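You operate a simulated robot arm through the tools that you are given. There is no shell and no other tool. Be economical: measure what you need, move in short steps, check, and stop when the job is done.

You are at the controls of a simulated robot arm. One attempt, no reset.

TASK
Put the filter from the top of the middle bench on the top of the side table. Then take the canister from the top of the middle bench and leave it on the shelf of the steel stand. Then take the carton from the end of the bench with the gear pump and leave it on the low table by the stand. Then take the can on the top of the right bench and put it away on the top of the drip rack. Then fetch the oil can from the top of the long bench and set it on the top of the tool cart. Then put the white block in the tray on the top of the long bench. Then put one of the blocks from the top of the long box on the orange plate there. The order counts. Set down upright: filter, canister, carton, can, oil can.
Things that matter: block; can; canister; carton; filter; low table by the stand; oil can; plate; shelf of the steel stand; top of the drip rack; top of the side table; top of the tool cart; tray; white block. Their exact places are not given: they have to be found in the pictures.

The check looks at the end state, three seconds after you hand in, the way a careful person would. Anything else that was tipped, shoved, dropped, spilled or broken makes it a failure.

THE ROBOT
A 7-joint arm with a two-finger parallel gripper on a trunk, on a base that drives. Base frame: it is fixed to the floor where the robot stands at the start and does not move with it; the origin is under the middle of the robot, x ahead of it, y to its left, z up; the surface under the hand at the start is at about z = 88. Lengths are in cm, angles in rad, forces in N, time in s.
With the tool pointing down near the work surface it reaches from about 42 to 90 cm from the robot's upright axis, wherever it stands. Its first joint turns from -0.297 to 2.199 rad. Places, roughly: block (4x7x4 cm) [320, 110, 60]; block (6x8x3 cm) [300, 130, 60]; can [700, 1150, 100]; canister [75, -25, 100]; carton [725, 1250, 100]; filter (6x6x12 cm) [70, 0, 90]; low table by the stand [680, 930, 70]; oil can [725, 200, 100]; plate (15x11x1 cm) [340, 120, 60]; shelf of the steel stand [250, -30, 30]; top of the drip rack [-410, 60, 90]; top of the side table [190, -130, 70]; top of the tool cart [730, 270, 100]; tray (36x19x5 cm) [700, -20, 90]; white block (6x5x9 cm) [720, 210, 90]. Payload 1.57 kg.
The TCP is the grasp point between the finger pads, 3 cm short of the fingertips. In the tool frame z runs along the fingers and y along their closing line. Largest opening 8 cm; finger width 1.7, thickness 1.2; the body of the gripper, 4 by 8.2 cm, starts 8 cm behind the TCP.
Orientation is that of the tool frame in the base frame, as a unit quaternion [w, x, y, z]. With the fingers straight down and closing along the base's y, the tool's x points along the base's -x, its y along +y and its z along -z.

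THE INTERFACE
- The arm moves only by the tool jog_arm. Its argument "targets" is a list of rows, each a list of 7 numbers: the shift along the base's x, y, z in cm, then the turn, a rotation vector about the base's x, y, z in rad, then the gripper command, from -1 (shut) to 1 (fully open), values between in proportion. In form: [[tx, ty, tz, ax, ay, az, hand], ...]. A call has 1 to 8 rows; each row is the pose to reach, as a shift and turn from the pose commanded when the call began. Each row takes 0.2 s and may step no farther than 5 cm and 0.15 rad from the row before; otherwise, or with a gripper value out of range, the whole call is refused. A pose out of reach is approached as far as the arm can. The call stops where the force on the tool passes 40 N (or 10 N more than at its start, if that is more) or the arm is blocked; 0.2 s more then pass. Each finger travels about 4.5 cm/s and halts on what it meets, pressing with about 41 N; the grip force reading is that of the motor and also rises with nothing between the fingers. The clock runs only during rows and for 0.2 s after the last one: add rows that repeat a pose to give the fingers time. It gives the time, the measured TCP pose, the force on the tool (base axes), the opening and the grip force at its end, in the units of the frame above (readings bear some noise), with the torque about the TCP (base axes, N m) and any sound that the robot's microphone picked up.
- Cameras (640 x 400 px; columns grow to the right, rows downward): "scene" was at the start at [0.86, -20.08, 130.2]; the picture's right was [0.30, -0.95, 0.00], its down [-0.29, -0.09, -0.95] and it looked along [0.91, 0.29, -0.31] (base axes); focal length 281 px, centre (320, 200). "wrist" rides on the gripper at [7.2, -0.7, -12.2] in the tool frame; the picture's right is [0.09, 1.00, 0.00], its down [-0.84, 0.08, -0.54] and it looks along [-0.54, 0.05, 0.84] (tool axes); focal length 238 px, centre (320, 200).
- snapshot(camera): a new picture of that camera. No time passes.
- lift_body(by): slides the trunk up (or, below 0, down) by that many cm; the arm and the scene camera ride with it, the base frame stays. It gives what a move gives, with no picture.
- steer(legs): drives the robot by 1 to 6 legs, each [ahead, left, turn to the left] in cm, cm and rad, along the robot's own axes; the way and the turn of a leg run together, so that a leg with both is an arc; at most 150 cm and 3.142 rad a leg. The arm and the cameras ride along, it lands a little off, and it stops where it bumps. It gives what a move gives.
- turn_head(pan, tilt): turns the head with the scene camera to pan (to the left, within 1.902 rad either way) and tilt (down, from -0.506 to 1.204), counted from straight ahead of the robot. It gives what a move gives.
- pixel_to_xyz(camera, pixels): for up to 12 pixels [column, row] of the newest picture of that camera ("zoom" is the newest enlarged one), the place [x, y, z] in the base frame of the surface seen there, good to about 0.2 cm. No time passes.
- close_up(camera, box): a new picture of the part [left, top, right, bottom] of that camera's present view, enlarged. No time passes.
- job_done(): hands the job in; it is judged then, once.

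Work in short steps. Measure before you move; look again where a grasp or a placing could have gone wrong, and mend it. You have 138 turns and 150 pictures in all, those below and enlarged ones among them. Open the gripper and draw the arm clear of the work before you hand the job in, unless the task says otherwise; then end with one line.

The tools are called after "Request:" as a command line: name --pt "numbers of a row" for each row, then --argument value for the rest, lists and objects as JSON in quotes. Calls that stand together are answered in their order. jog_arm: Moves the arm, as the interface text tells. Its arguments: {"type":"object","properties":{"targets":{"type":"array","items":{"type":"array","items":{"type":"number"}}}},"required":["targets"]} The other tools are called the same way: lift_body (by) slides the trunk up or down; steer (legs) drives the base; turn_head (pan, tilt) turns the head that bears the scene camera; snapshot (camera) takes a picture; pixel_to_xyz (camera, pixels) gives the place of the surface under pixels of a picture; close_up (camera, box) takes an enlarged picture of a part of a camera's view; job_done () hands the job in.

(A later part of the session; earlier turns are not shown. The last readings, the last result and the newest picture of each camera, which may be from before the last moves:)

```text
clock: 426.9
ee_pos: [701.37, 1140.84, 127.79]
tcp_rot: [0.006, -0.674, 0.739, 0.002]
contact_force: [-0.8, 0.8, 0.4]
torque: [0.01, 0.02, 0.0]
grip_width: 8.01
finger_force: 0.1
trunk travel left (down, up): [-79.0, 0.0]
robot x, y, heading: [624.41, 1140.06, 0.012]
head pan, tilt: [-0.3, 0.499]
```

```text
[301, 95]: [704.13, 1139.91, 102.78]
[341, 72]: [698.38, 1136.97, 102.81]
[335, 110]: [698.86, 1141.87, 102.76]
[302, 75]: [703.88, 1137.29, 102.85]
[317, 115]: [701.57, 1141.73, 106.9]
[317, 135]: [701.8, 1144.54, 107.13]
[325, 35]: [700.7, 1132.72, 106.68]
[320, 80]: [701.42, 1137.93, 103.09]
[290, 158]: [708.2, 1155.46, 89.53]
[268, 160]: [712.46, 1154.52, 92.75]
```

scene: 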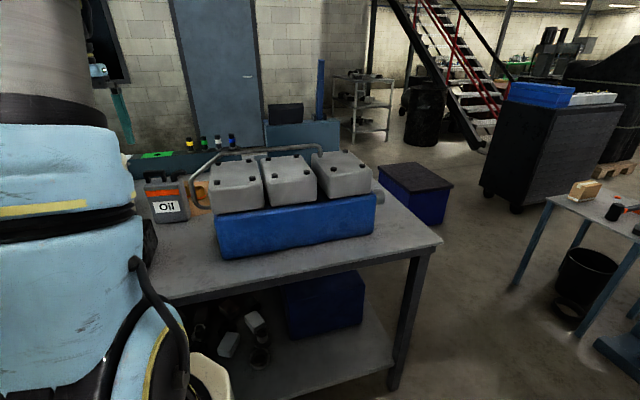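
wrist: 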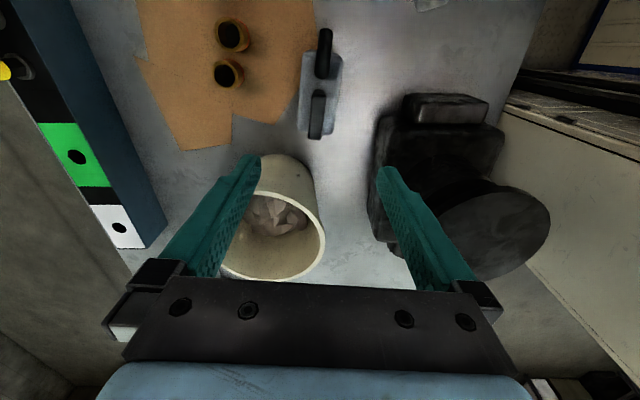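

Centred. Descend to z≈99.8 and grip.

Request:
jog_arm --pt "0 0 -5 0 0 0 1" --pt "0 0 -10 0 0 0 1" --pt "0 0 -15 0 0 0 1" --pt "0 0 -20 0 0 0 1" --pt "0 0 -24.5 0 0 0 1" --pt "0 0 -28 0 0 0 1" --pt "0 0 -28 0 0 0 1"

Request:
jog_arm --pt "0 0 0 0 0 0 -1" --pt "0 0 0 0 0 0 -1" --pt "0 0 0 0 0 0 -1" --pt "0 0 0 0 0 0 -1" --pt "0 0 4 0 0 0 -1" --pt "0 0 8.5 0 0 0 -1" --pt "0 0 13 0 0 0 -1" --pt "0 0 17 0 0 0 -1"

Request:
snapshot --camera "wrist"

```text
clock: 428.5
ee_pos: [701.43, 1140.91, 99.6]
tcp_rot: [0.005, -0.673, 0.739, 0.002]
contact_force: [-0.1, 0.0, -0.2]
torque: [0.02, 0.02, 0.02]
grip_width: 8.01
finger_force: 0.1
trunk travel left (down, up): [-79.0, 0.0]
robot x, y, heading: [624.26, 1140.61, 0.011]
head pan, tilt: [-0.3, 0.499]
```

```text
clock: 430.3
ee_pos: [701.4, 1140.92, 116.59]
tcp_rot: [0.005, -0.673, 0.74, 0.003]
contact_force: [0.4, 0.3, -10.3]
torque: [0.06, 0.02, 0.0]
grip_width: 5.8
finger_force: 40.7
trunk travel left (down, up): [-79.0, 0.0]
robot x, y, heading: [624.0, 1140.12, 0.009]
head pan, tilt: [-0.3, 0.499]
```

```text
60 pictures are left
```

wrist: 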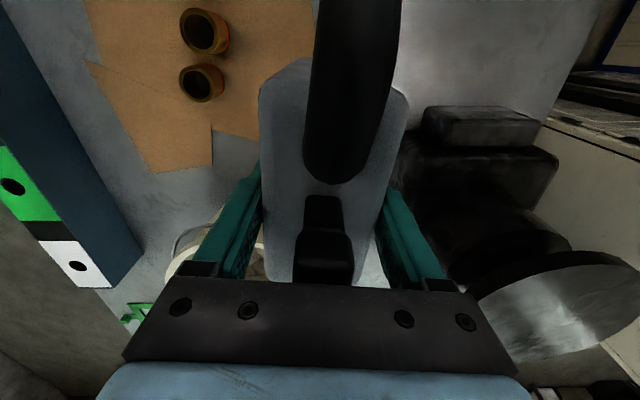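

Held (10 N). Raise further so that its bottom clears the black unit (z 116), then back out west.

Request:
jog_arm --pt "0 0 4.5 0 0 0 -1" --pt "0 0 9 0 0 0 -1" --pt "-1 -1 13 0 0 0 -1" --pt "-3 -2 16 0 0 0 -1" --pt "-3 -2 16 0 0 0 -1"

Request:
snapshot --camera "scene"

```text
clock: 431.5
ee_pos: [698.25, 1138.74, 132.8]
tcp_rot: [0.005, -0.674, 0.739, 0.002]
contact_force: [-0.5, -1.0, -8.9]
torque: [0.07, 0.03, -0.02]
grip_width: 5.8
finger_force: 40.8
trunk travel left (down, up): [-79.0, 0.0]
robot x, y, heading: [624.0, 1140.18, 0.011]
head pan, tilt: [-0.3, 0.499]
```

```text
59 pictures are left
```

scene: 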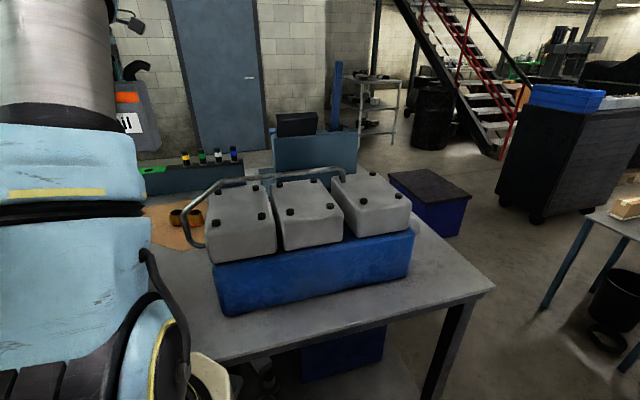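

Now carry the can toward the drip rack at (−410,60) by the known long route. First back off the bench, go north, east and turn north.

Request:
steer --legs '[[-38, 0, -0.01], [0, 105, 0], [0, 105, 0], [143, 0, 0], [141, 0, 0], [0, 0, 1.57]]'

```text
clock: 461.1
ee_pos: [872.32, 1425.84, 132.67]
tcp_rot: [-0.001, 0.998, -0.063, -0.005]
contact_force: [0.5, 0.1, -10.1]
torque: [-0.01, 0.09, 0.01]
grip_width: 5.79
finger_force: 41.2
trunk travel left (down, up): [-79.0, 0.0]
robot x, y, heading: [868.39, 1351.5, 1.547]
head pan, tilt: [-0.3, 0.499]
```

Request:
steer --legs '[[0, 0, 0.022], [-120, 0, 0], [-120, 0, 0], [-120, 0, 0], [-103, 0, 0]]'

```text
clock: 477.4
ee_pos: [874.08, 1096.04, 132.5]
tcp_rot: [0.001, 0.996, -0.094, -0.004]
contact_force: [-0.8, -1.2, -9.5]
torque: [0.03, 0.05, -0.02]
grip_width: 5.82
finger_force: 40.4
trunk travel left (down, up): [-79.0, 0.0]
robot x, y, heading: [865.56, 1022.36, 1.485]
head pan, tilt: [-0.3, 0.499]
stopped in leg 4: the robot was blocked; the commanded pose is now the measured one
```

Blocked: my rear-left corner probably touched the blue floor box (x 834, y 983). Move away forward and right, straighten, and look at the box.

Request:
steer --legs '[[8, 0, 0], [0, -20, 0], [0, 0, 0.085]]'

Request:
turn_head --pan -1.9 --tilt 0.8

Request:
snapshot --camera "scene"

Request:
snapshot --camera "wrist"

```text
clock: 480.1
ee_pos: [888.28, 1103.1, 132.39]
tcp_rot: [0.001, 0.999, -0.053, -0.005]
contact_force: [-0.4, 0.3, -9.8]
torque: [0.03, 0.08, -0.04]
grip_width: 5.79
finger_force: 41.0
trunk travel left (down, up): [-79.0, 0.0]
robot x, y, heading: [886.37, 1028.77, 1.571]
head pan, tilt: [-0.3, 0.499]
```

```text
clock: 481.8
ee_pos: [888.3, 1102.98, 132.5]
tcp_rot: [0.0, 0.999, -0.053, -0.004]
contact_force: [0.1, -0.2, -8.3]
torque: [0.03, 0.04, -0.01]
grip_width: 5.8
finger_force: 41.1
trunk travel left (down, up): [-79.0, 0.0]
robot x, y, heading: [886.06, 1029.02, 1.577]
head pan, tilt: [-1.901, 0.799]
```

```text
58 pictures are left
```

scene: 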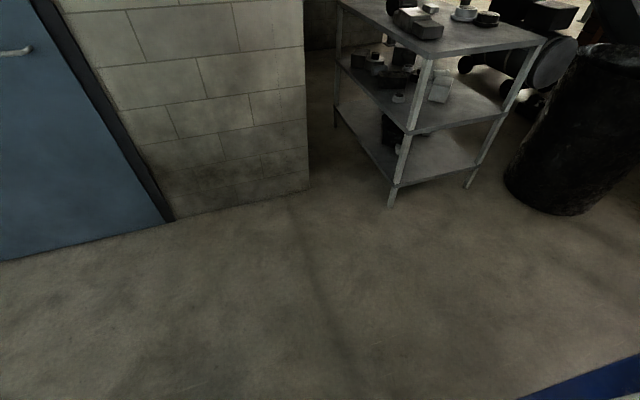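

```text
57 pictures are left
```

wrist: 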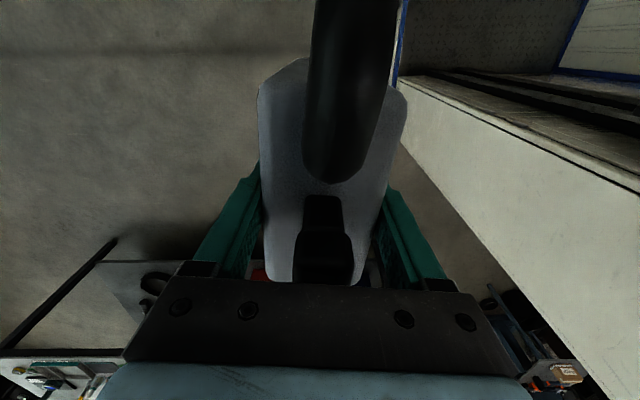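

Box isn't visible from here; I'll check it later from the west side. Continue back in checked steps.

Request:
steer --legs '[[-70, 0, -0.003], [-70, 0, 0]]'

```text
clock: 489.0
ee_pos: [889.24, 964.33, 132.49]
tcp_rot: [0.0, 0.998, -0.057, -0.004]
contact_force: [-0.2, -0.8, -9.2]
torque: [0.05, 0.08, 0.0]
grip_width: 5.82
finger_force: 40.7
trunk travel left (down, up): [-79.0, 0.0]
robot x, y, heading: [886.4, 890.1, 1.567]
head pan, tilt: [-1.901, 0.799]
```

Request:
steer --legs '[[0, 26, 0.003], [-71, 0, 0], [-71, 0, 0]]'

Request:
steer --legs '[[0, 0, 0]]'

```text
clock: 497.8
ee_pos: [863.55, 821.63, 132.41]
tcp_rot: [0.0, 0.998, -0.057, -0.005]
contact_force: [0.4, 0.5, -9.0]
torque: [-0.01, 0.08, 0.03]
grip_width: 5.8
finger_force: 41.0
trunk travel left (down, up): [-79.0, 0.0]
robot x, y, heading: [860.66, 747.35, 1.568]
head pan, tilt: [-1.901, 0.799]
```

```text
clock: 498.5
ee_pos: [863.5, 821.67, 132.41]
tcp_rot: [0.001, 0.998, -0.057, -0.004]
contact_force: [-0.5, 0.4, -8.9]
torque: [0.01, 0.05, -0.01]
grip_width: 5.79
finger_force: 40.8
trunk travel left (down, up): [-79.0, 0.0]
robot x, y, heading: [860.74, 747.47, 1.565]
head pan, tilt: [-1.901, 0.799]
```

Request:
steer --legs '[[0, 66, 0.002], [0, 65, 0.002]]'

Request:
turn_head --pan -0.25 --tilt 0.3

Request:
snapshot --camera "scene"

```text
clock: 505.4
ee_pos: [732.26, 821.9, 132.63]
tcp_rot: [0.0, 0.998, -0.056, -0.004]
contact_force: [0.5, 0.2, -9.5]
torque: [0.0, 0.02, 0.0]
grip_width: 5.81
finger_force: 41.1
trunk travel left (down, up): [-79.0, 0.0]
robot x, y, heading: [729.65, 747.72, 1.572]
head pan, tilt: [-1.901, 0.799]
```

```text
clock: 507.1
ee_pos: [732.11, 821.99, 132.55]
tcp_rot: [0.0, 0.998, -0.056, -0.004]
contact_force: [0.4, 0.3, -9.1]
torque: [-0.01, 0.09, 0.03]
grip_width: 5.81
finger_force: 41.0
trunk travel left (down, up): [-79.0, 0.0]
robot x, y, heading: [729.62, 748.09, 1.57]
head pan, tilt: [-0.25, 0.3]
```

```text
56 pictures are left
```

scene: 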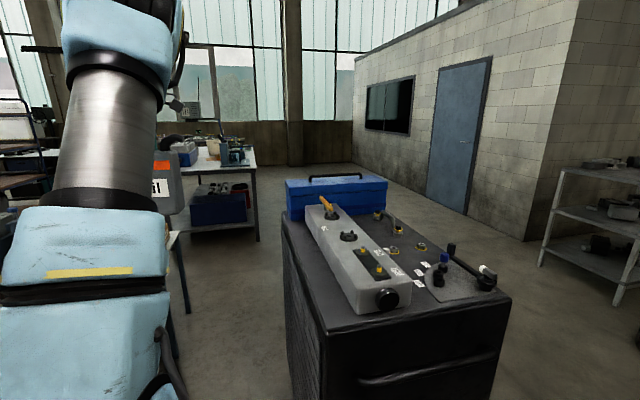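

Continue south in reverse of the known path.

Request:
steer --legs '[[-75, 0, 0], [0, 45, 0], [-75, 0, 0], [-70, 15, 0], [-70, 13, 0]]'

```text
clock: 524.2
ee_pos: [660.08, 531.45, 132.51]
tcp_rot: [0.001, 0.999, -0.054, -0.004]
contact_force: [0.4, -1.0, -9.1]
torque: [0.01, 0.06, -0.03]
grip_width: 5.77
finger_force: 40.4
trunk travel left (down, up): [-79.0, 0.0]
robot x, y, heading: [657.84, 457.22, 1.574]
head pan, tilt: [-0.25, 0.3]
```

Request:
steer --legs '[[-74, 0, 0], [-74, 0, 0], [0, 64, 0], [-80, 0, 0], [-100, 0, 0]]'

```text
clock: 543.7
ee_pos: [598.13, 201.08, 132.49]
tcp_rot: [0.0, 0.999, -0.054, -0.004]
contact_force: [0.5, 0.7, -9.5]
torque: [0.03, 0.05, 0.0]
grip_width: 5.78
finger_force: 40.9
trunk travel left (down, up): [-79.0, 0.0]
robot x, y, heading: [595.93, 126.87, 1.571]
head pan, tilt: [-0.25, 0.3]
```

Request:
steer --legs '[[-115, 0, 0], [-115, 0, 0], [-112, 0, 0], [0, 120, 0], [0, 120, 0]]'

```text
clock: 571.8
ee_pos: [357.99, -141.06, 132.45]
tcp_rot: [0.001, 0.998, -0.056, -0.005]
contact_force: [-0.4, -0.4, -9.5]
torque: [-0.01, 0.07, 0.02]
grip_width: 5.8
finger_force: 41.2
trunk travel left (down, up): [-79.0, 0.0]
robot x, y, heading: [355.34, -215.1, 1.571]
head pan, tilt: [-0.25, 0.3]
```

Request:
steer --legs '[[0, 112, 0], [0, 112, 0], [0, 112, 0], [0, 0, 1.57]]'

Request:
turn_head --pan -0.35 --tilt 0.3

Request:
snapshot --camera "scene"

```text
clock: 592.0
ee_pos: [-55.27, -215.53, 132.39]
tcp_rot: [0.003, 0.741, 0.672, -0.002]
contact_force: [-0.3, -0.1, -8.3]
torque: [-0.06, 0.04, 0.01]
grip_width: 5.78
finger_force: 41.0
trunk travel left (down, up): [-79.0, 0.0]
robot x, y, heading: [19.1, -217.06, -3.125]
head pan, tilt: [-0.25, 0.3]
```

```text
clock: 592.7
ee_pos: [-55.34, -215.46, 132.4]
tcp_rot: [0.004, 0.741, 0.672, -0.002]
contact_force: [-0.2, 0.0, -9.5]
torque: [-0.07, 0.01, -0.03]
grip_width: 5.81
finger_force: 40.8
trunk travel left (down, up): [-79.0, 0.0]
robot x, y, heading: [18.99, -217.03, -3.133]
head pan, tilt: [-0.351, 0.3]
```

```text
55 pictures are left
```

scene: 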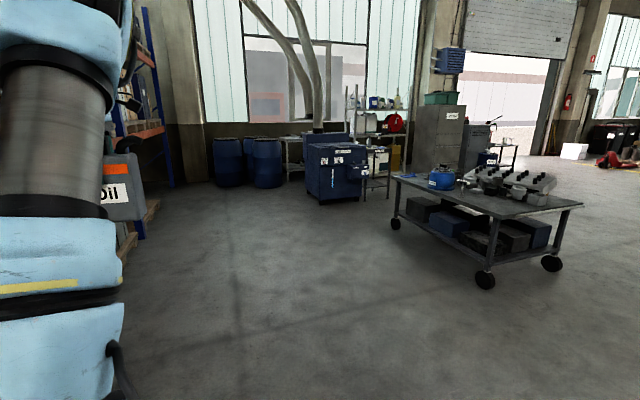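

Find the drip rack near (−410,60): zoom on the shelf/table by the blue machine and measure.

Request:
close_up --camera "scene" --box '[280, 70, 440, 210]'

Request:
pixel_to_xyz --camera "scene" --pixels '[[378, 150], [365, 145], [388, 148], [360, 200], [310, 195], [485, 280], [395, 225], [560, 268], [372, 140], [360, 130], [390, 190], [415, 120]]'

```text
2.86 times, centred on (360, 140) of scene
```

zoom: 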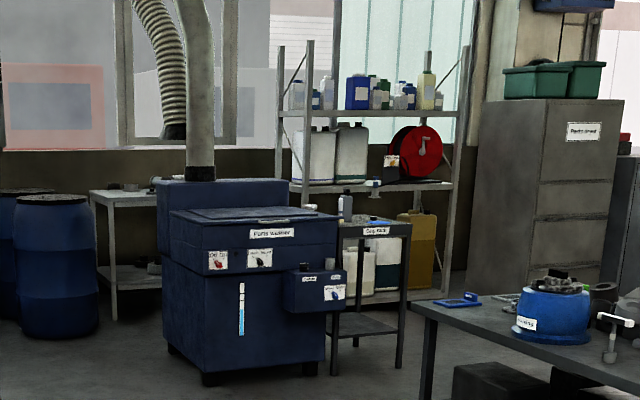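

```text
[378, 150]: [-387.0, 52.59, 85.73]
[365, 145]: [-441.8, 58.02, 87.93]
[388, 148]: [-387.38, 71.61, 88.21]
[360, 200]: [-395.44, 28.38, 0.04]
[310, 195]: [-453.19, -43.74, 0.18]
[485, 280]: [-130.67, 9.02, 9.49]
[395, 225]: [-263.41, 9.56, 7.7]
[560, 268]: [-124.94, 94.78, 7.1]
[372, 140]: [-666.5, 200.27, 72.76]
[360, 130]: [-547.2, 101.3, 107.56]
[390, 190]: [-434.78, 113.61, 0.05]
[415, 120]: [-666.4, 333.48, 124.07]
```

Drip rack: small table with label at zoom (370,232), top z≈88, front edge x≈−387, y≈45–73, beside the parts washer. Retract the arm 18 cm, drive west to x≈−318, then north to y≈30.

Request:
jog_arm --pt "4.5 0 0 0 0 0 -1" --pt "9 0 0 0 0 0 -1" --pt "13.5 0 0 0 0 0 -1" --pt "18 0 0 0 0 0 -1" --pt "18 0 0 0 0 0 -1"

Request:
steer --legs '[[0, 0, -0.01], [112, 0, 0], [112, 0, 0], [112, 0, 0], [0, -120, 0]]'

Request:
turn_head --pan -0.35 --tilt 0.5

Request:
snapshot --camera "scene"

```text
clock: 593.9
ee_pos: [-37.32, -215.56, 132.34]
tcp_rot: [0.002, 0.741, 0.672, -0.003]
contact_force: [-0.1, -0.2, -8.4]
torque: [-0.05, 0.03, -0.04]
grip_width: 5.79
finger_force: 41.2
trunk travel left (down, up): [-79.0, 0.0]
robot x, y, heading: [18.93, -217.24, -3.13]
head pan, tilt: [-0.351, 0.3]
```

```text
clock: 616.2
ee_pos: [-375.02, -98.95, 132.46]
tcp_rot: [0.005, 0.738, 0.675, -0.003]
contact_force: [0.5, 0.3, -9.2]
torque: [-0.06, 0.03, 0.01]
grip_width: 5.81
finger_force: 41.2
trunk travel left (down, up): [-79.0, 0.0]
robot x, y, heading: [-318.96, -100.53, -3.128]
head pan, tilt: [-0.351, 0.3]
```

```text
clock: 616.9
ee_pos: [-375.02, -99.09, 132.38]
tcp_rot: [0.004, 0.739, 0.674, -0.002]
contact_force: [0.0, 0.2, -8.9]
torque: [-0.04, 0.03, 0.0]
grip_width: 5.79
finger_force: 41.3
trunk travel left (down, up): [-79.0, 0.0]
robot x, y, heading: [-318.89, -100.35, -3.12]
head pan, tilt: [-0.351, 0.499]
```

```text
53 pictures are left
```

scene: 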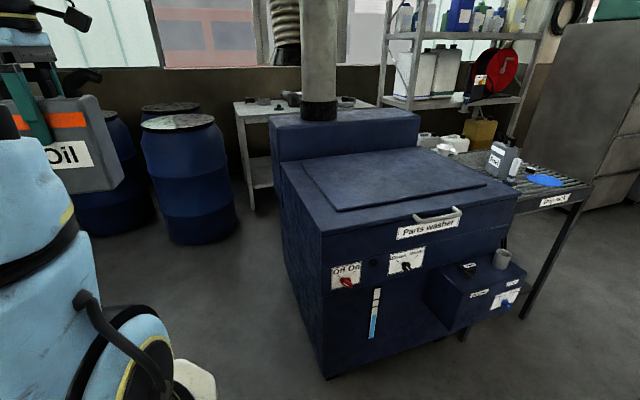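

Measure the washer's protruding parts and rack top.

Request:
pixel_to_xyz --camera "scene" --pixels '[[440, 310], [500, 260], [330, 375], [515, 195], [550, 195], [590, 185], [505, 175], [545, 180], [520, 155], [500, 150], [540, 165], [430, 225]]'

Request:
close_up --camera "scene" --box '[420, 120, 600, 220]'

```text
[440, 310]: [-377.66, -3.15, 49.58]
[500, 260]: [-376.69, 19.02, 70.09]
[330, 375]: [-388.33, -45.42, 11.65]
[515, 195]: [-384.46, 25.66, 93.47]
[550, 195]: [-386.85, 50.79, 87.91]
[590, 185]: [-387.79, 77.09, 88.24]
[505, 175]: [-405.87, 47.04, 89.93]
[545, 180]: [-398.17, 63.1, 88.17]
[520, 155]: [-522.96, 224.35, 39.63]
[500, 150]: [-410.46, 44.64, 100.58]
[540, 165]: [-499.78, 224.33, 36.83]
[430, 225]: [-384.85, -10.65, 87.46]
```

```text
3.56 times, centred on (510, 170) of scene
```

zoom: 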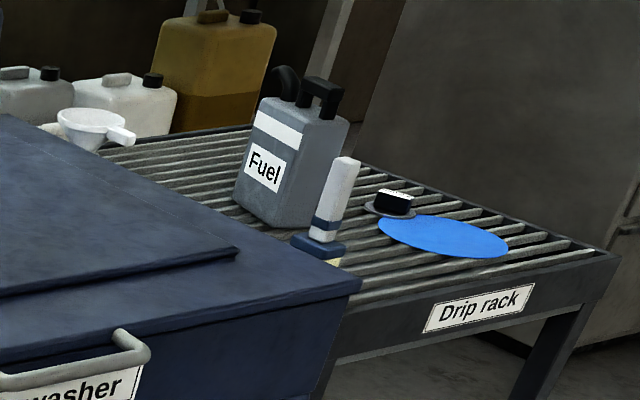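

Drive north to y≈58 and look down on the rack.

Request:
steer --legs '[[0, -80, -0.015], [0, -78, 0]]'

Request:
turn_head --pan -0.05 --tilt 0.6

Request:
snapshot --camera "scene"

```text
clock: 625.0
ee_pos: [-376.23, 59.27, 132.56]
tcp_rot: [0.003, 0.744, 0.668, -0.003]
contact_force: [0.3, -0.6, -8.5]
torque: [-0.03, 0.01, 0.02]
grip_width: 5.81
finger_force: 40.9
trunk travel left (down, up): [-79.0, 0.0]
robot x, y, heading: [-320.1, 56.95, -3.137]
head pan, tilt: [-0.351, 0.499]
```

```text
clock: 625.8
ee_pos: [-376.27, 59.17, 132.53]
tcp_rot: [0.005, 0.743, 0.669, -0.003]
contact_force: [0.4, 0.2, -8.9]
torque: [-0.09, 0.03, 0.02]
grip_width: 5.82
finger_force: 41.1
trunk travel left (down, up): [-79.0, 0.0]
robot x, y, heading: [-319.85, 57.1, -3.141]
head pan, tilt: [-0.051, 0.6]
```

```text
51 pictures are left
```

scene: 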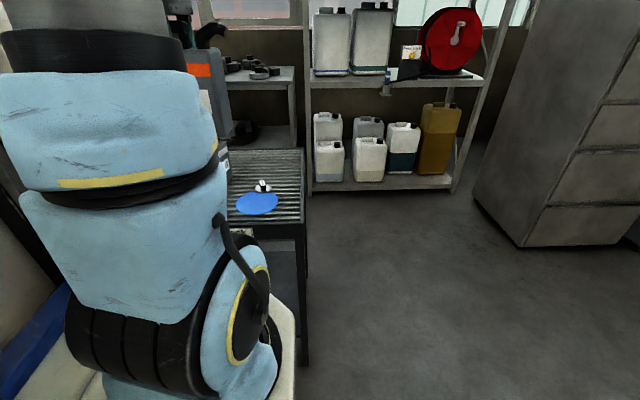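

Request:
close_up --camera "scene" --box '[210, 130, 320, 240]'

Request:
pixel_to_xyz --camera "scene" --pixels '[[304, 150], [304, 222], [235, 150], [258, 203], [240, 210], [277, 205], [263, 186], [290, 170], [245, 165], [290, 215], [268, 155], [230, 180]]'

```text
3.64 times, centred on (265, 185) of scene
```

zoom: 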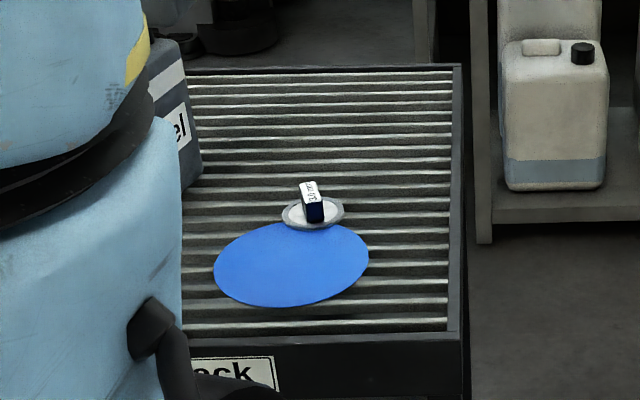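

```text
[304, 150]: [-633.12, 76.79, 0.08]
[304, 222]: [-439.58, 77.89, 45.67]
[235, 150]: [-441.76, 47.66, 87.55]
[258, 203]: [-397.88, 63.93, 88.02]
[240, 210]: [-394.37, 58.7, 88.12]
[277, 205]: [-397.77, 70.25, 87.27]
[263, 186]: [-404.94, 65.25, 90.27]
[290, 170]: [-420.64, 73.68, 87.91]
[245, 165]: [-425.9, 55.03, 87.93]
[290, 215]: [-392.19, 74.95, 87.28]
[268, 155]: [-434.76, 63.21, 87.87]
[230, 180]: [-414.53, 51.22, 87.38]
```

Free area of the rack: x −440…−412, y 55–76. I turn the can so that its long side crosses the slats (tool yaw back −1.5) and close in.

Request:
steer --legs '[[0, -8, 0], [20, 0, 0]]'

Request:
jog_arm --pt "-1 0 0 0 0 -0.15 -1" --pt "-2 0 0 0 0 -0.3 -1" --pt "-3 0 0 0 0 -0.45 -1" --pt "-4 0 0 0 0 -0.6 -1" --pt "-5 0 0 0 0 -0.75 -1" --pt "-6 0 0 0 0 -0.9 -1" --pt "-7 0 0 0 0 -1.05 -1" --pt "-8 0 0 0 0 -1.2 -1"

Request:
jog_arm --pt "-3 0 0 0 0 -0.1 -1" --pt "-6 0 0 0 0 -0.2 -1" --pt "-9 0 0 0 0 -0.25 -1" --pt "-9 0 0 0 0 -0.25 -1"

Request:
snapshot --camera "wrist"

```text
clock: 628.0
ee_pos: [-396.25, 67.24, 132.59]
tcp_rot: [0.003, 0.744, 0.668, -0.003]
contact_force: [0.6, -0.7, -9.6]
torque: [-0.09, 0.01, 0.04]
grip_width: 5.78
finger_force: 40.9
trunk travel left (down, up): [-79.0, 0.0]
robot x, y, heading: [-340.3, 64.84, -3.141]
head pan, tilt: [-0.051, 0.6]
```

```text
clock: 629.8
ee_pos: [-404.3, 67.11, 132.45]
tcp_rot: [0.002, 0.991, 0.13, -0.004]
contact_force: [0.0, -0.7, -9.2]
torque: [-0.03, 0.07, 0.02]
grip_width: 5.78
finger_force: 41.4
trunk travel left (down, up): [-79.0, 0.0]
robot x, y, heading: [-339.9, 65.49, -3.142]
head pan, tilt: [-0.051, 0.6]
```

```text
clock: 630.8
ee_pos: [-413.29, 67.27, 132.34]
tcp_rot: [0.001, 1.0, 0.006, -0.003]
contact_force: [0.1, -0.4, -8.7]
torque: [0.04, 0.03, 0.0]
grip_width: 5.8
finger_force: 41.3
trunk travel left (down, up): [-79.0, 0.0]
robot x, y, heading: [-340.02, 64.76, -3.14]
head pan, tilt: [-0.051, 0.6]
```

```text
49 pictures are left
```

wrist: 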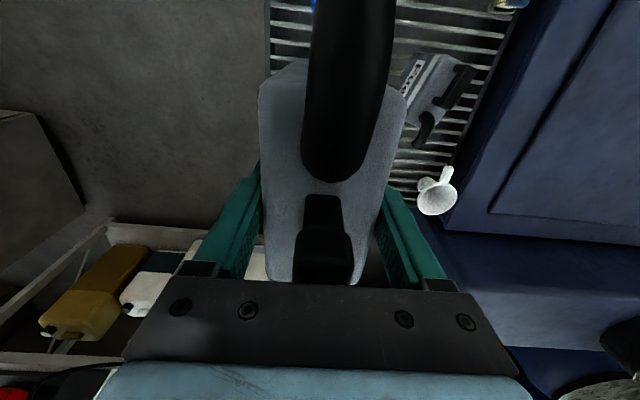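

Measure the fuel can and funnel next to the target.

Request:
pixel_to_xyz --camera "wrist" --pixels '[[405, 95], [425, 55], [430, 115], [465, 70], [420, 140], [432, 205], [420, 195], [445, 170], [270, 40], [420, 20]]'

```text
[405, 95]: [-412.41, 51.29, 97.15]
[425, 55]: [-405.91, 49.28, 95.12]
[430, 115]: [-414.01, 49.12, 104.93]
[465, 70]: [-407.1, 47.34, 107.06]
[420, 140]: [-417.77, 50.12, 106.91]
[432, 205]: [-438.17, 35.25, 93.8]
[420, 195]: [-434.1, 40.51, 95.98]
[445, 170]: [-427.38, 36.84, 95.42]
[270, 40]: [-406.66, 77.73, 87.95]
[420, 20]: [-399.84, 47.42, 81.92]
```

Place at TCP (−427,66.3). Lower part way, advance, then look.

Request:
jog_arm --pt "-1 -0.3 -4.5 0 0 0 -1" --pt "-3 -0.6 -9 0 0 0 -1" --pt "-5 -1 -13 0 0 0 -1" --pt "-8 -1 -16.5 0 0 0 -1" --pt "-11 -1 -20 0 0 0 -1" --pt "-13.7 -1 -23 0 0 0 -1" --pt "-13.7 -1 -26 0 0 0 -1" --pt "-13.7 -1 -26 0 0 0 -1"

Request:
snapshot --camera "wrist"

```text
clock: 632.6
ee_pos: [-427.01, 66.2, 106.37]
tcp_rot: [0.001, 1.0, 0.008, -0.003]
contact_force: [-0.6, 0.5, -9.3]
torque: [0.01, 0.02, 0.03]
grip_width: 5.79
finger_force: 41.2
trunk travel left (down, up): [-79.0, 0.0]
robot x, y, heading: [-340.26, 65.23, -3.139]
head pan, tilt: [-0.051, 0.6]
```

```text
48 pictures are left
```

wrist: 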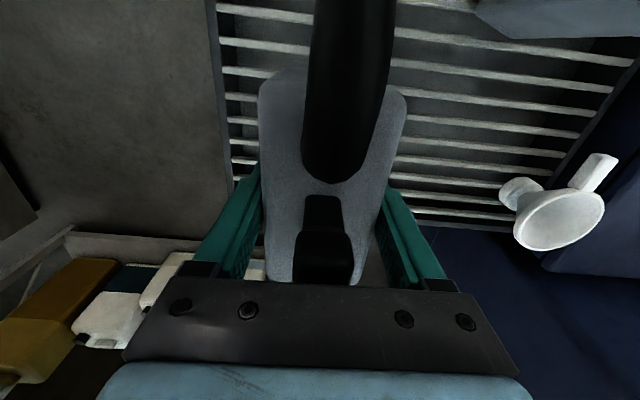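

Clear. Lower gently to contact.

Request:
jog_arm --pt "0 0 -3.5 0 0 0 -1" --pt "0 0 -6 0 0 0 -1" --pt "0 0 -6.5 0 0 0 -1" --pt "0 0 -6.9 0 0 0 -1" --pt "0 0 -6.9 0 0 0 -1"

```text
clock: 633.8
ee_pos: [-426.98, 66.38, 99.87]
tcp_rot: [0.0, 1.0, 0.007, -0.005]
contact_force: [1.8, 1.0, 3.7]
torque: [0.45, -0.96, -0.05]
grip_width: 5.81
finger_force: 41.5
trunk travel left (down, up): [-79.0, 0.0]
robot x, y, heading: [-340.01, 65.06, -3.139]
head pan, tilt: [-0.051, 0.6]
```

Contact. Open and rise.

Request:
jog_arm --pt "0 0 -0.1 0 0 0 0.2" --pt "0 0 -0.1 0 0 0 1" --pt "0 0 -0.1 0 0 0 1" --pt "0 0 4 0 0 0 1" --pt "0 0 8 0 0 0 1" --pt "2 0 12 0 0 0 1" --pt "5 0 16 0 0 0 1" --pt "9 0 19 0 0 0 1"

Request:
snapshot --camera "wrist"

```text
clock: 635.6
ee_pos: [-417.96, 66.17, 118.58]
tcp_rot: [0.001, 1.0, 0.008, -0.003]
contact_force: [-0.2, -0.3, -0.7]
torque: [0.03, -0.07, 0.01]
grip_width: 7.99
finger_force: 0.1
trunk travel left (down, up): [-79.0, 0.0]
robot x, y, heading: [-340.26, 64.48, -3.133]
head pan, tilt: [-0.051, 0.6]
```

```text
47 pictures are left
```

wrist: 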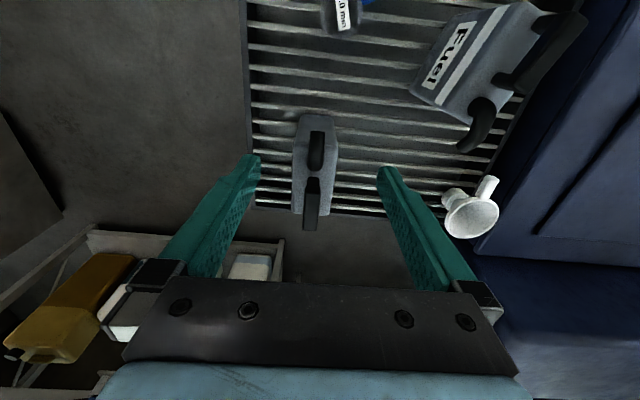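

Can stands upright on the rack. Now retract the arm and drive (backwards, heading west) along the aisle toward the long bench's east side.

Request:
jog_arm --pt "4 0 3 0 0 0 1" --pt "8 0 6 0 0 0 1" --pt "12 0 8 0 0 0 1" --pt "16 0 9 0 0 0 1" --pt "18 0 9 0 0 0 1"

Request:
steer --legs '[[-18, 0, -0.006], [0, 141, 0], [0, 141, 0], [-140, 0, 0], [-140, 0, 0], [-140, 0, 0]]'

Request:
turn_head --pan -0.5 --tilt 0.35

```text
clock: 636.8
ee_pos: [-399.83, 66.25, 127.7]
tcp_rot: [0.002, 1.0, 0.006, -0.004]
contact_force: [-1.0, -0.4, 0.2]
torque: [-0.03, 0.01, -0.03]
grip_width: 8.0
finger_force: 0.1
trunk travel left (down, up): [-79.0, 0.0]
robot x, y, heading: [-340.38, 64.88, -3.138]
head pan, tilt: [-0.051, 0.6]
```

```text
clock: 671.3
ee_pos: [37.79, -212.25, 127.76]
tcp_rot: [0.001, 1.0, 0.008, -0.005]
contact_force: [0.0, -0.7, -0.4]
torque: [-0.03, -0.03, -0.04]
grip_width: 8.01
finger_force: 0.0
trunk travel left (down, up): [-79.0, 0.0]
robot x, y, heading: [97.4, -213.16, -3.135]
head pan, tilt: [-0.051, 0.6]
```

```text
clock: 672.2
ee_pos: [37.81, -212.32, 127.71]
tcp_rot: [0.0, 1.0, 0.008, -0.005]
contact_force: [-0.9, 0.3, 0.8]
torque: [0.02, 0.04, -0.02]
grip_width: 8.03
finger_force: 0.0
trunk travel left (down, up): [-79.0, 0.0]
robot x, y, heading: [97.55, -213.31, -3.138]
head pan, tilt: [-0.499, 0.351]
```

Request:
steer --legs '[[-141, 0, 0], [-141, 0, 0], [-141, 0, 0], [-141, 0, 0], [-144, 0, 0]]'

Request:
turn_head --pan -1.2 --tilt 0.35

Request:
snapshot --camera "scene"

Request:
pixel_to_xyz --camera "scene" --pixels '[[320, 200], [400, 200], [250, 200], [200, 250], [480, 220], [350, 160], [300, 170], [420, 160], [250, 150], [560, 200], [200, 180], [150, 220]]'

```text
clock: 706.0
ee_pos: [747.34, -216.82, 127.78]
tcp_rot: [0.001, 1.0, -0.003, -0.004]
contact_force: [-0.2, -0.3, 0.4]
torque: [0.02, -0.02, -0.03]
grip_width: 7.96
finger_force: 0.0
trunk travel left (down, up): [-79.0, 0.0]
robot x, y, heading: [807.31, -219.07, 3.127]
head pan, tilt: [-0.499, 0.351]
```

```text
clock: 707.0
ee_pos: [747.48, -216.71, 127.68]
tcp_rot: [0.002, 1.0, -0.003, -0.004]
contact_force: [0.0, 0.2, -0.8]
torque: [0.01, 0.02, -0.01]
grip_width: 7.97
finger_force: 0.1
trunk travel left (down, up): [-79.0, 0.0]
robot x, y, heading: [807.31, -218.85, 3.126]
head pan, tilt: [-1.201, 0.351]
```

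```text
46 pictures are left
```

scene: 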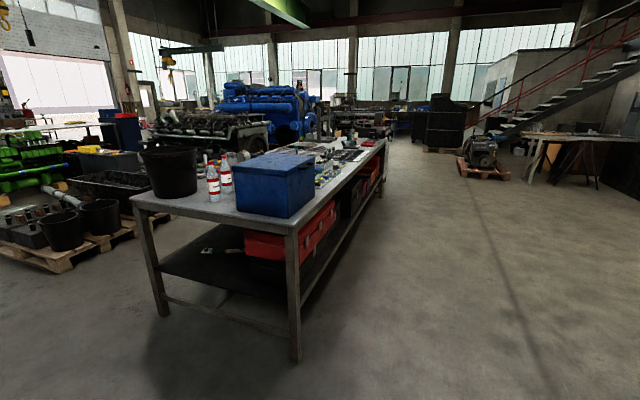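

```text
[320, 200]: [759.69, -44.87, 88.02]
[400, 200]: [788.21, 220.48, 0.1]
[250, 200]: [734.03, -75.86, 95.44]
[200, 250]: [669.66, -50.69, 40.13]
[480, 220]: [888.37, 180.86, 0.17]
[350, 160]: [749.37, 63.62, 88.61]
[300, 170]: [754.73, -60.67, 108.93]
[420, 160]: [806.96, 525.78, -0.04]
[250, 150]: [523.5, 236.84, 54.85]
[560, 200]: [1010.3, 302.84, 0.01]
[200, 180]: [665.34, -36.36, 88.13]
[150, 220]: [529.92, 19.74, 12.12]
```

East side is clear. Strafe north to y≈200 and look at the oil can, white block and cart.

Request:
steer --legs '[[0, 0, 0.014], [0, -140, 0], [0, -140, 0], [0, -138, 0]]'

Request:
turn_head --pan -0.15 --tilt 0.6

Request:
snapshot --camera "scene"

Request:
snapshot --camera "wrist"

```text
clock: 727.5
ee_pos: [743.49, 200.6, 127.57]
tcp_rot: [0.0, 1.0, 0.016, -0.004]
contact_force: [0.6, 0.9, -0.1]
torque: [0.02, -0.01, 0.03]
grip_width: 7.98
finger_force: 0.0
trunk travel left (down, up): [-79.0, 0.0]
robot x, y, heading: [803.36, 200.22, -3.121]
head pan, tilt: [-1.201, 0.351]
```

```text
clock: 728.8
ee_pos: [743.51, 200.64, 127.61]
tcp_rot: [0.001, 1.0, 0.016, -0.005]
contact_force: [0.8, 0.5, -0.4]
torque: [-0.03, -0.02, 0.03]
grip_width: 8.0
finger_force: 0.0
trunk travel left (down, up): [-79.0, 0.0]
robot x, y, heading: [803.04, 200.5, -3.122]
head pan, tilt: [-0.15, 0.6]
```

```text
45 pictures are left
```

scene: 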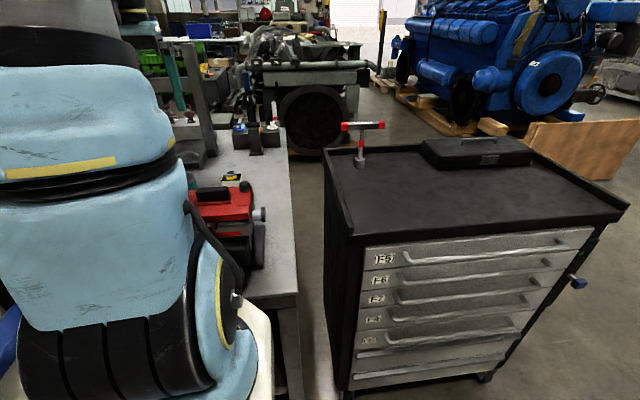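

```text
44 pictures are left
```

wrist: 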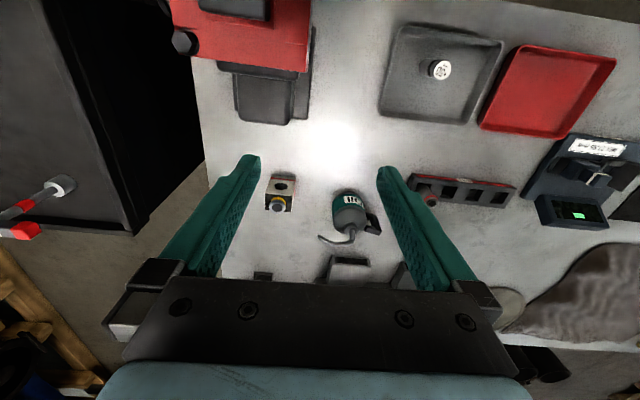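

Oil can at wrist (350,215), the block-like thing at (280,193). Zoom and measure, plus the cart top.

Request:
close_up --camera "wrist" --box '[230, 140, 410, 290]'

Request:
pixel_to_xyz --camera "wrist" --pixels '[[335, 205], [366, 205], [350, 195], [352, 228], [370, 222], [325, 240], [352, 240], [268, 180], [296, 185], [280, 205], [340, 190], [280, 195]]'

Request:
pixel_to_xyz --camera "scene" --pixels '[[350, 230], [330, 160], [600, 205], [360, 165], [350, 125], [430, 190], [400, 210], [380, 180], [450, 160], [250, 215], [262, 240], [380, 125]]'

```text
2.67 times, centred on (320, 215) of wrist
```

zoom: 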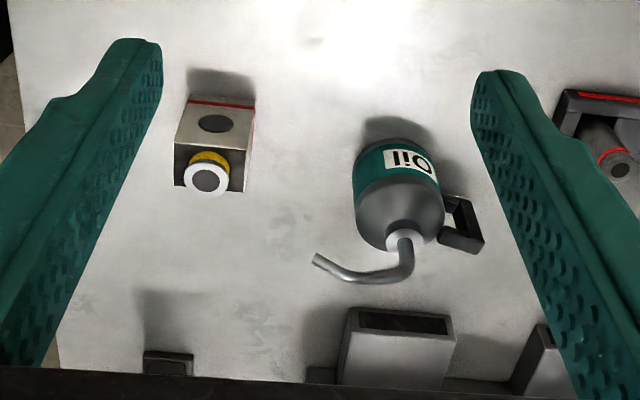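

```text
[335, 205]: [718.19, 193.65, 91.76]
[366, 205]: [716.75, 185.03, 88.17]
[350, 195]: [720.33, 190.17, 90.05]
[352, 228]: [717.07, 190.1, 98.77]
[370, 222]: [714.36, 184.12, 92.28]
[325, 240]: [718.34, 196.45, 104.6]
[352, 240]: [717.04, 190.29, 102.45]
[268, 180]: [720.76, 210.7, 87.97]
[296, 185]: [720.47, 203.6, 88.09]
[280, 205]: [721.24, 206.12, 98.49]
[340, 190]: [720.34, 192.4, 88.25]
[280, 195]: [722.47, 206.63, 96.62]
```

```text
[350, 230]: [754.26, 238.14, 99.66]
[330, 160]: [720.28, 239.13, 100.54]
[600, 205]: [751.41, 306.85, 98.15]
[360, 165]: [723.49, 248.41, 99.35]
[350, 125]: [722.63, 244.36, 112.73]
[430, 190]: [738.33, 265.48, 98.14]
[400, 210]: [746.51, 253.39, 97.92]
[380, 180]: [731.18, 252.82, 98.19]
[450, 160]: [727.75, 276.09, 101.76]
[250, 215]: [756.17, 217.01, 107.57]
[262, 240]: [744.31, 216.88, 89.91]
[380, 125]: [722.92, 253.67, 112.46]
```

Measure the oil can's profile: body edges, shoulder, cap, spout, handle.

Request:
pixel_to_xyz --camera "zoom" --pixels '[[358, 190], [440, 185], [400, 145], [400, 172], [398, 190], [400, 215], [400, 240], [405, 262], [375, 277], [462, 240], [365, 225], [438, 215]]'

Request:
jog_arm --pt "-3 -1.3 0 0 0 0.15 1" --pt "-6 -2.6 0 0 0 0.3 1" --pt "-9 -3.9 0 0 0 0.45 1" --pt "-12 -5.2 0 0 0 0.6 1" --pt "-15 -6.5 0 0 0 0.75 1" --pt "-18 -7.8 0 0 0 0.9 1" --pt "-21 -9 0 0 0 1.05 1" --pt "-24 -10.3 0 0 0 1.2 1"

Request:
jog_arm --pt "-2 -0.2 -4 0 0 0.12 1" --pt "-2.5 -0.2 -8 0 0 0.12 1" --pt "-2.5 -0.2 -10 0 0 0.12 1"

Request:
snapshot --camera "wrist"

```text
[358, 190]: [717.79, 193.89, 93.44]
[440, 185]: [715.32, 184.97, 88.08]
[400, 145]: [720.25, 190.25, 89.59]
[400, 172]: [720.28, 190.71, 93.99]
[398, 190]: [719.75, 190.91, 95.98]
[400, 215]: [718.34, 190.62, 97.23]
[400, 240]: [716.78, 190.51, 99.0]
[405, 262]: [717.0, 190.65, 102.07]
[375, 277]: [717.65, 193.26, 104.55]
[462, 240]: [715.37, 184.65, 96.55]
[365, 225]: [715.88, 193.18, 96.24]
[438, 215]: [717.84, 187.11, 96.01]
```

```text
clock: 730.6
ee_pos: [720.03, 190.56, 127.51]
tcp_rot: [0.003, 0.816, 0.578, -0.001]
contact_force: [0.7, 0.3, 0.9]
torque: [-0.05, 0.01, 0.0]
grip_width: 8.04
finger_force: 0.0
out of reach, approached as far as the arm can: row 8
trunk travel left (down, up): [-79.0, 0.0]
robot x, y, heading: [803.15, 200.35, -3.122]
head pan, tilt: [-0.15, 0.6]
```

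```text
clock: 731.4
ee_pos: [716.43, 191.22, 117.57]
tcp_rot: [0.003, 0.781, 0.625, -0.001]
contact_force: [0.8, -0.2, -0.8]
torque: [0.04, 0.07, 0.01]
grip_width: 7.99
finger_force: 0.1
out of reach, approached as far as the arm can: row 1, 2, 3
trunk travel left (down, up): [-79.0, 0.0]
robot x, y, heading: [803.18, 200.51, -3.125]
head pan, tilt: [-0.15, 0.6]
```

```text
42 pictures are left
```

wrist: 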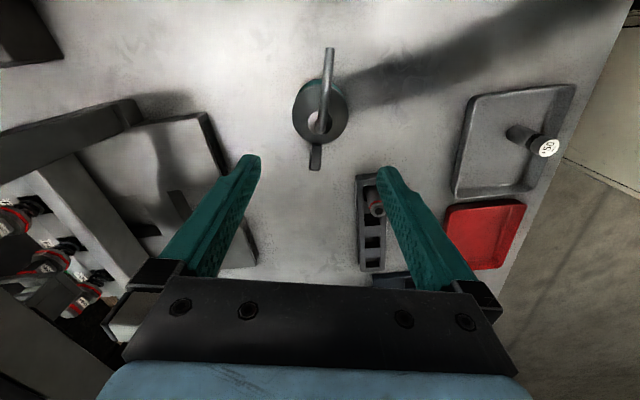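

Body: centre (716.8,190.4), radius ~3.55, cylinder to z≈95.5, spout top ≈104.6. Fingers now close across the spout line. Descend to z≈97, checking before the last part.

Request:
jog_arm --pt "-0.2 0.3 -4 0 0 0 1" --pt "-0.2 0.3 -8 0 0 0 1" --pt "-0.2 0.3 -12 0 0 0 1" --pt "-0.2 0.3 -12 0 0 0 1"

Request:
snapshot --camera "wrist"

Request:
pixel_to_xyz --camera "wrist" --pixels '[[290, 130], [350, 130], [320, 130], [330, 60], [300, 150], [340, 150], [310, 90], [320, 110]]'

```text
clock: 732.4
ee_pos: [714.47, 190.9, 105.7]
tcp_rot: [0.003, 0.781, 0.625, -0.002]
contact_force: [-0.9, -0.3, -0.2]
torque: [0.0, -0.02, -0.03]
grip_width: 8.01
finger_force: 0.0
out of reach, approached as far as the arm can: row 1, 2, 3, 4
trunk travel left (down, up): [-79.0, 0.0]
robot x, y, heading: [803.17, 200.24, -3.123]
head pan, tilt: [-0.15, 0.6]
```

```text
41 pictures are left
```

wrist: 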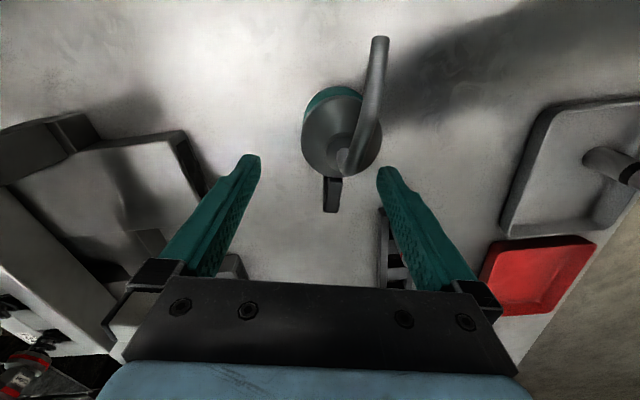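

```text
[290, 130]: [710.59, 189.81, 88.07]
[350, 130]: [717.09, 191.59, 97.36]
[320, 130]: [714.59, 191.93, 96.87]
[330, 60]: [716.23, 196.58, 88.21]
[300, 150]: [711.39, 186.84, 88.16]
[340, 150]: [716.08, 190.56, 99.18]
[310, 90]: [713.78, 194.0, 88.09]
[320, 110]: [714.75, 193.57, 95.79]
```

The arm is near a limit (x off by −2.3). Raise, shift the base to be square and closer, re-centre at (716.8,190.4).

Request:
jog_arm --pt "1 0 4 0 0 0 1" --pt "2 0 8 0 0 0 1" --pt "2 0 8 0 0 0 1"

Request:
steer --legs '[[0, 9, 0], [3, 0, 0]]'

Request:
jog_arm --pt "1.5 3 0 0 0 0 1" --pt "2.5 6 0 0 0 0 1" --pt "3.5 9 0 0 0 0 1" --pt "3.5 9 0 0 0 0 1"

Request:
snapshot --camera "wrist"

```text
clock: 733.2
ee_pos: [715.77, 191.11, 113.93]
tcp_rot: [0.005, 0.781, 0.625, -0.002]
contact_force: [-0.1, -0.3, 0.4]
torque: [0.04, -0.04, 0.02]
grip_width: 8.01
finger_force: 0.0
out of reach, approached as far as the arm can: row 1, 2, 3
trunk travel left (down, up): [-79.0, 0.0]
robot x, y, heading: [803.28, 200.67, -3.12]
head pan, tilt: [-0.15, 0.6]
```

```text
clock: 734.7
ee_pos: [712.99, 181.86, 114.02]
tcp_rot: [0.005, 0.78, 0.626, -0.003]
contact_force: [0.3, -0.4, -0.8]
torque: [0.02, 0.0, 0.0]
grip_width: 8.0
finger_force: 0.1
trunk travel left (down, up): [-79.0, 0.0]
robot x, y, heading: [800.41, 191.54, -3.122]
head pan, tilt: [-0.15, 0.6]
```

```text
clock: 735.7
ee_pos: [711.33, 189.07, 115.09]
tcp_rot: [0.004, 0.781, 0.625, -0.001]
contact_force: [-0.6, 0.0, 0.3]
torque: [-0.01, -0.02, -0.05]
grip_width: 8.01
finger_force: 0.0
out of reach, approached as far as the arm can: row 1, 2, 3, 4
trunk travel left (down, up): [-79.0, 0.0]
robot x, y, heading: [800.29, 191.0, -3.122]
head pan, tilt: [-0.15, 0.6]
```

```text
40 pictures are left
```

wrist: 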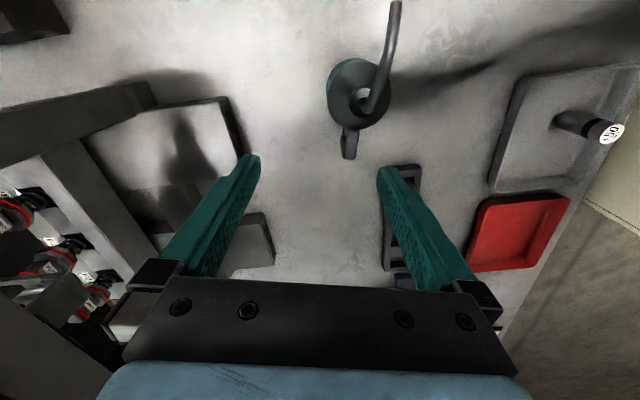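

The arm is stuck in a poor posture. Retract to a shorter radius to free it, then extend again to the target.

Request:
jog_arm --pt "4 0 4 0 0 -0.1 1" --pt "8 0 8 0 0 -0.2 1" --pt "12 0 10 0 0 -0.3 1" --pt "16 0 10 0 0 -0.4 1" --pt "19 0 10 0 0 -0.4 1" --pt "19 0 10 0 0 -0.4 1"

Request:
jog_arm --pt "0 0 0 0 0 0.13 1" --pt "0 0 0 0 0 0.26 1" --pt "0 0 0 0 0 0.4 1" --pt "-4 0 0 0 0 0.4 1" --pt "-8 0 0 0 0 0.4 1" --pt "-12 0 0 0 0 0.4 1" --pt "-12 0 0 0 0 0.4 1"

Request:
snapshot --camera "wrist"

```text
refused: row 1 steps farther than a row can; nothing moved
```

```text
clock: 737.3
ee_pos: [710.49, 189.49, 113.21]
tcp_rot: [0.004, 0.641, 0.768, -0.001]
contact_force: [0.1, 0.2, 0.0]
torque: [-0.02, 0.03, 0.0]
grip_width: 8.01
finger_force: 0.0
out of reach, approached as far as the arm can: row 4, 5, 6, 7
trunk travel left (down, up): [-79.0, 0.0]
robot x, y, heading: [800.27, 191.31, -3.122]
head pan, tilt: [-0.15, 0.6]
```

```text
39 pictures are left
```

wrist: 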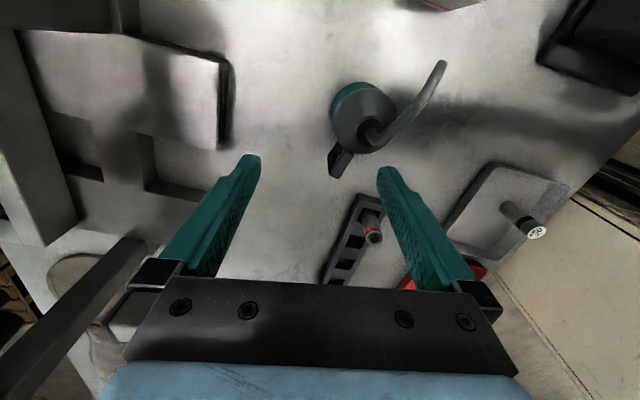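

Retract well inside reach with yaw back to 1.33, so the commanded pose is certain again.

Request:
jog_arm --pt "4.5 0 0 0 0 -0.1 1" --pt "9 0 0 0 0 -0.2 1" --pt "13.5 0 0 0 0 -0.3 1" --pt "18 0 0 0 0 -0.41 1" --pt "21 0 0 0 0 -0.41 1" --pt "21 0 0 0 0 -0.41 1"

Request:
jog_arm --pt "0 0 0 0 0 0 1" --pt "0 0 0 0 0 0 1"

Request:
snapshot --camera "wrist"

Request:
pixel_to_xyz --camera "wrist" --pixels '[[320, 100], [320, 130], [300, 130], [340, 130], [320, 160], [320, 70], [320, 200], [350, 100], [290, 100]]'

```text
clock: 738.7
ee_pos: [712.54, 187.06, 118.39]
tcp_rot: [0.004, 0.784, 0.621, -0.001]
contact_force: [0.1, -0.4, -0.6]
torque: [-0.06, -0.05, 0.0]
grip_width: 8.0
finger_force: 0.0
out of reach, approached as far as the arm can: row 1, 2, 3, 4, 5, 6
trunk travel left (down, up): [-79.0, 0.0]
robot x, y, heading: [800.6, 191.6, -3.116]
head pan, tilt: [-0.15, 0.6]
```

```text
clock: 739.3
ee_pos: [712.61, 187.05, 118.31]
tcp_rot: [0.004, 0.784, 0.621, -0.002]
contact_force: [0.0, -0.6, 0.5]
torque: [0.0, 0.0, -0.01]
grip_width: 8.0
finger_force: 0.1
trunk travel left (down, up): [-79.0, 0.0]
robot x, y, heading: [800.34, 191.32, -3.121]
head pan, tilt: [-0.15, 0.6]
```

```text
38 pictures are left
```

wrist: 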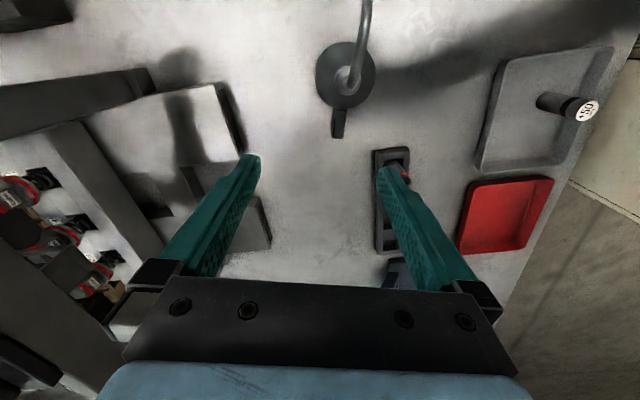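

```text
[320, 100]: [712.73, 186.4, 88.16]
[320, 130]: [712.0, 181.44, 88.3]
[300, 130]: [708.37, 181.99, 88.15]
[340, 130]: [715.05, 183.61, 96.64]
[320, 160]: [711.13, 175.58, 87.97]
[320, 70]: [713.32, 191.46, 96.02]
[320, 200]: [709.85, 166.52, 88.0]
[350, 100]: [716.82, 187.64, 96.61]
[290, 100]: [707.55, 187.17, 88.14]
```

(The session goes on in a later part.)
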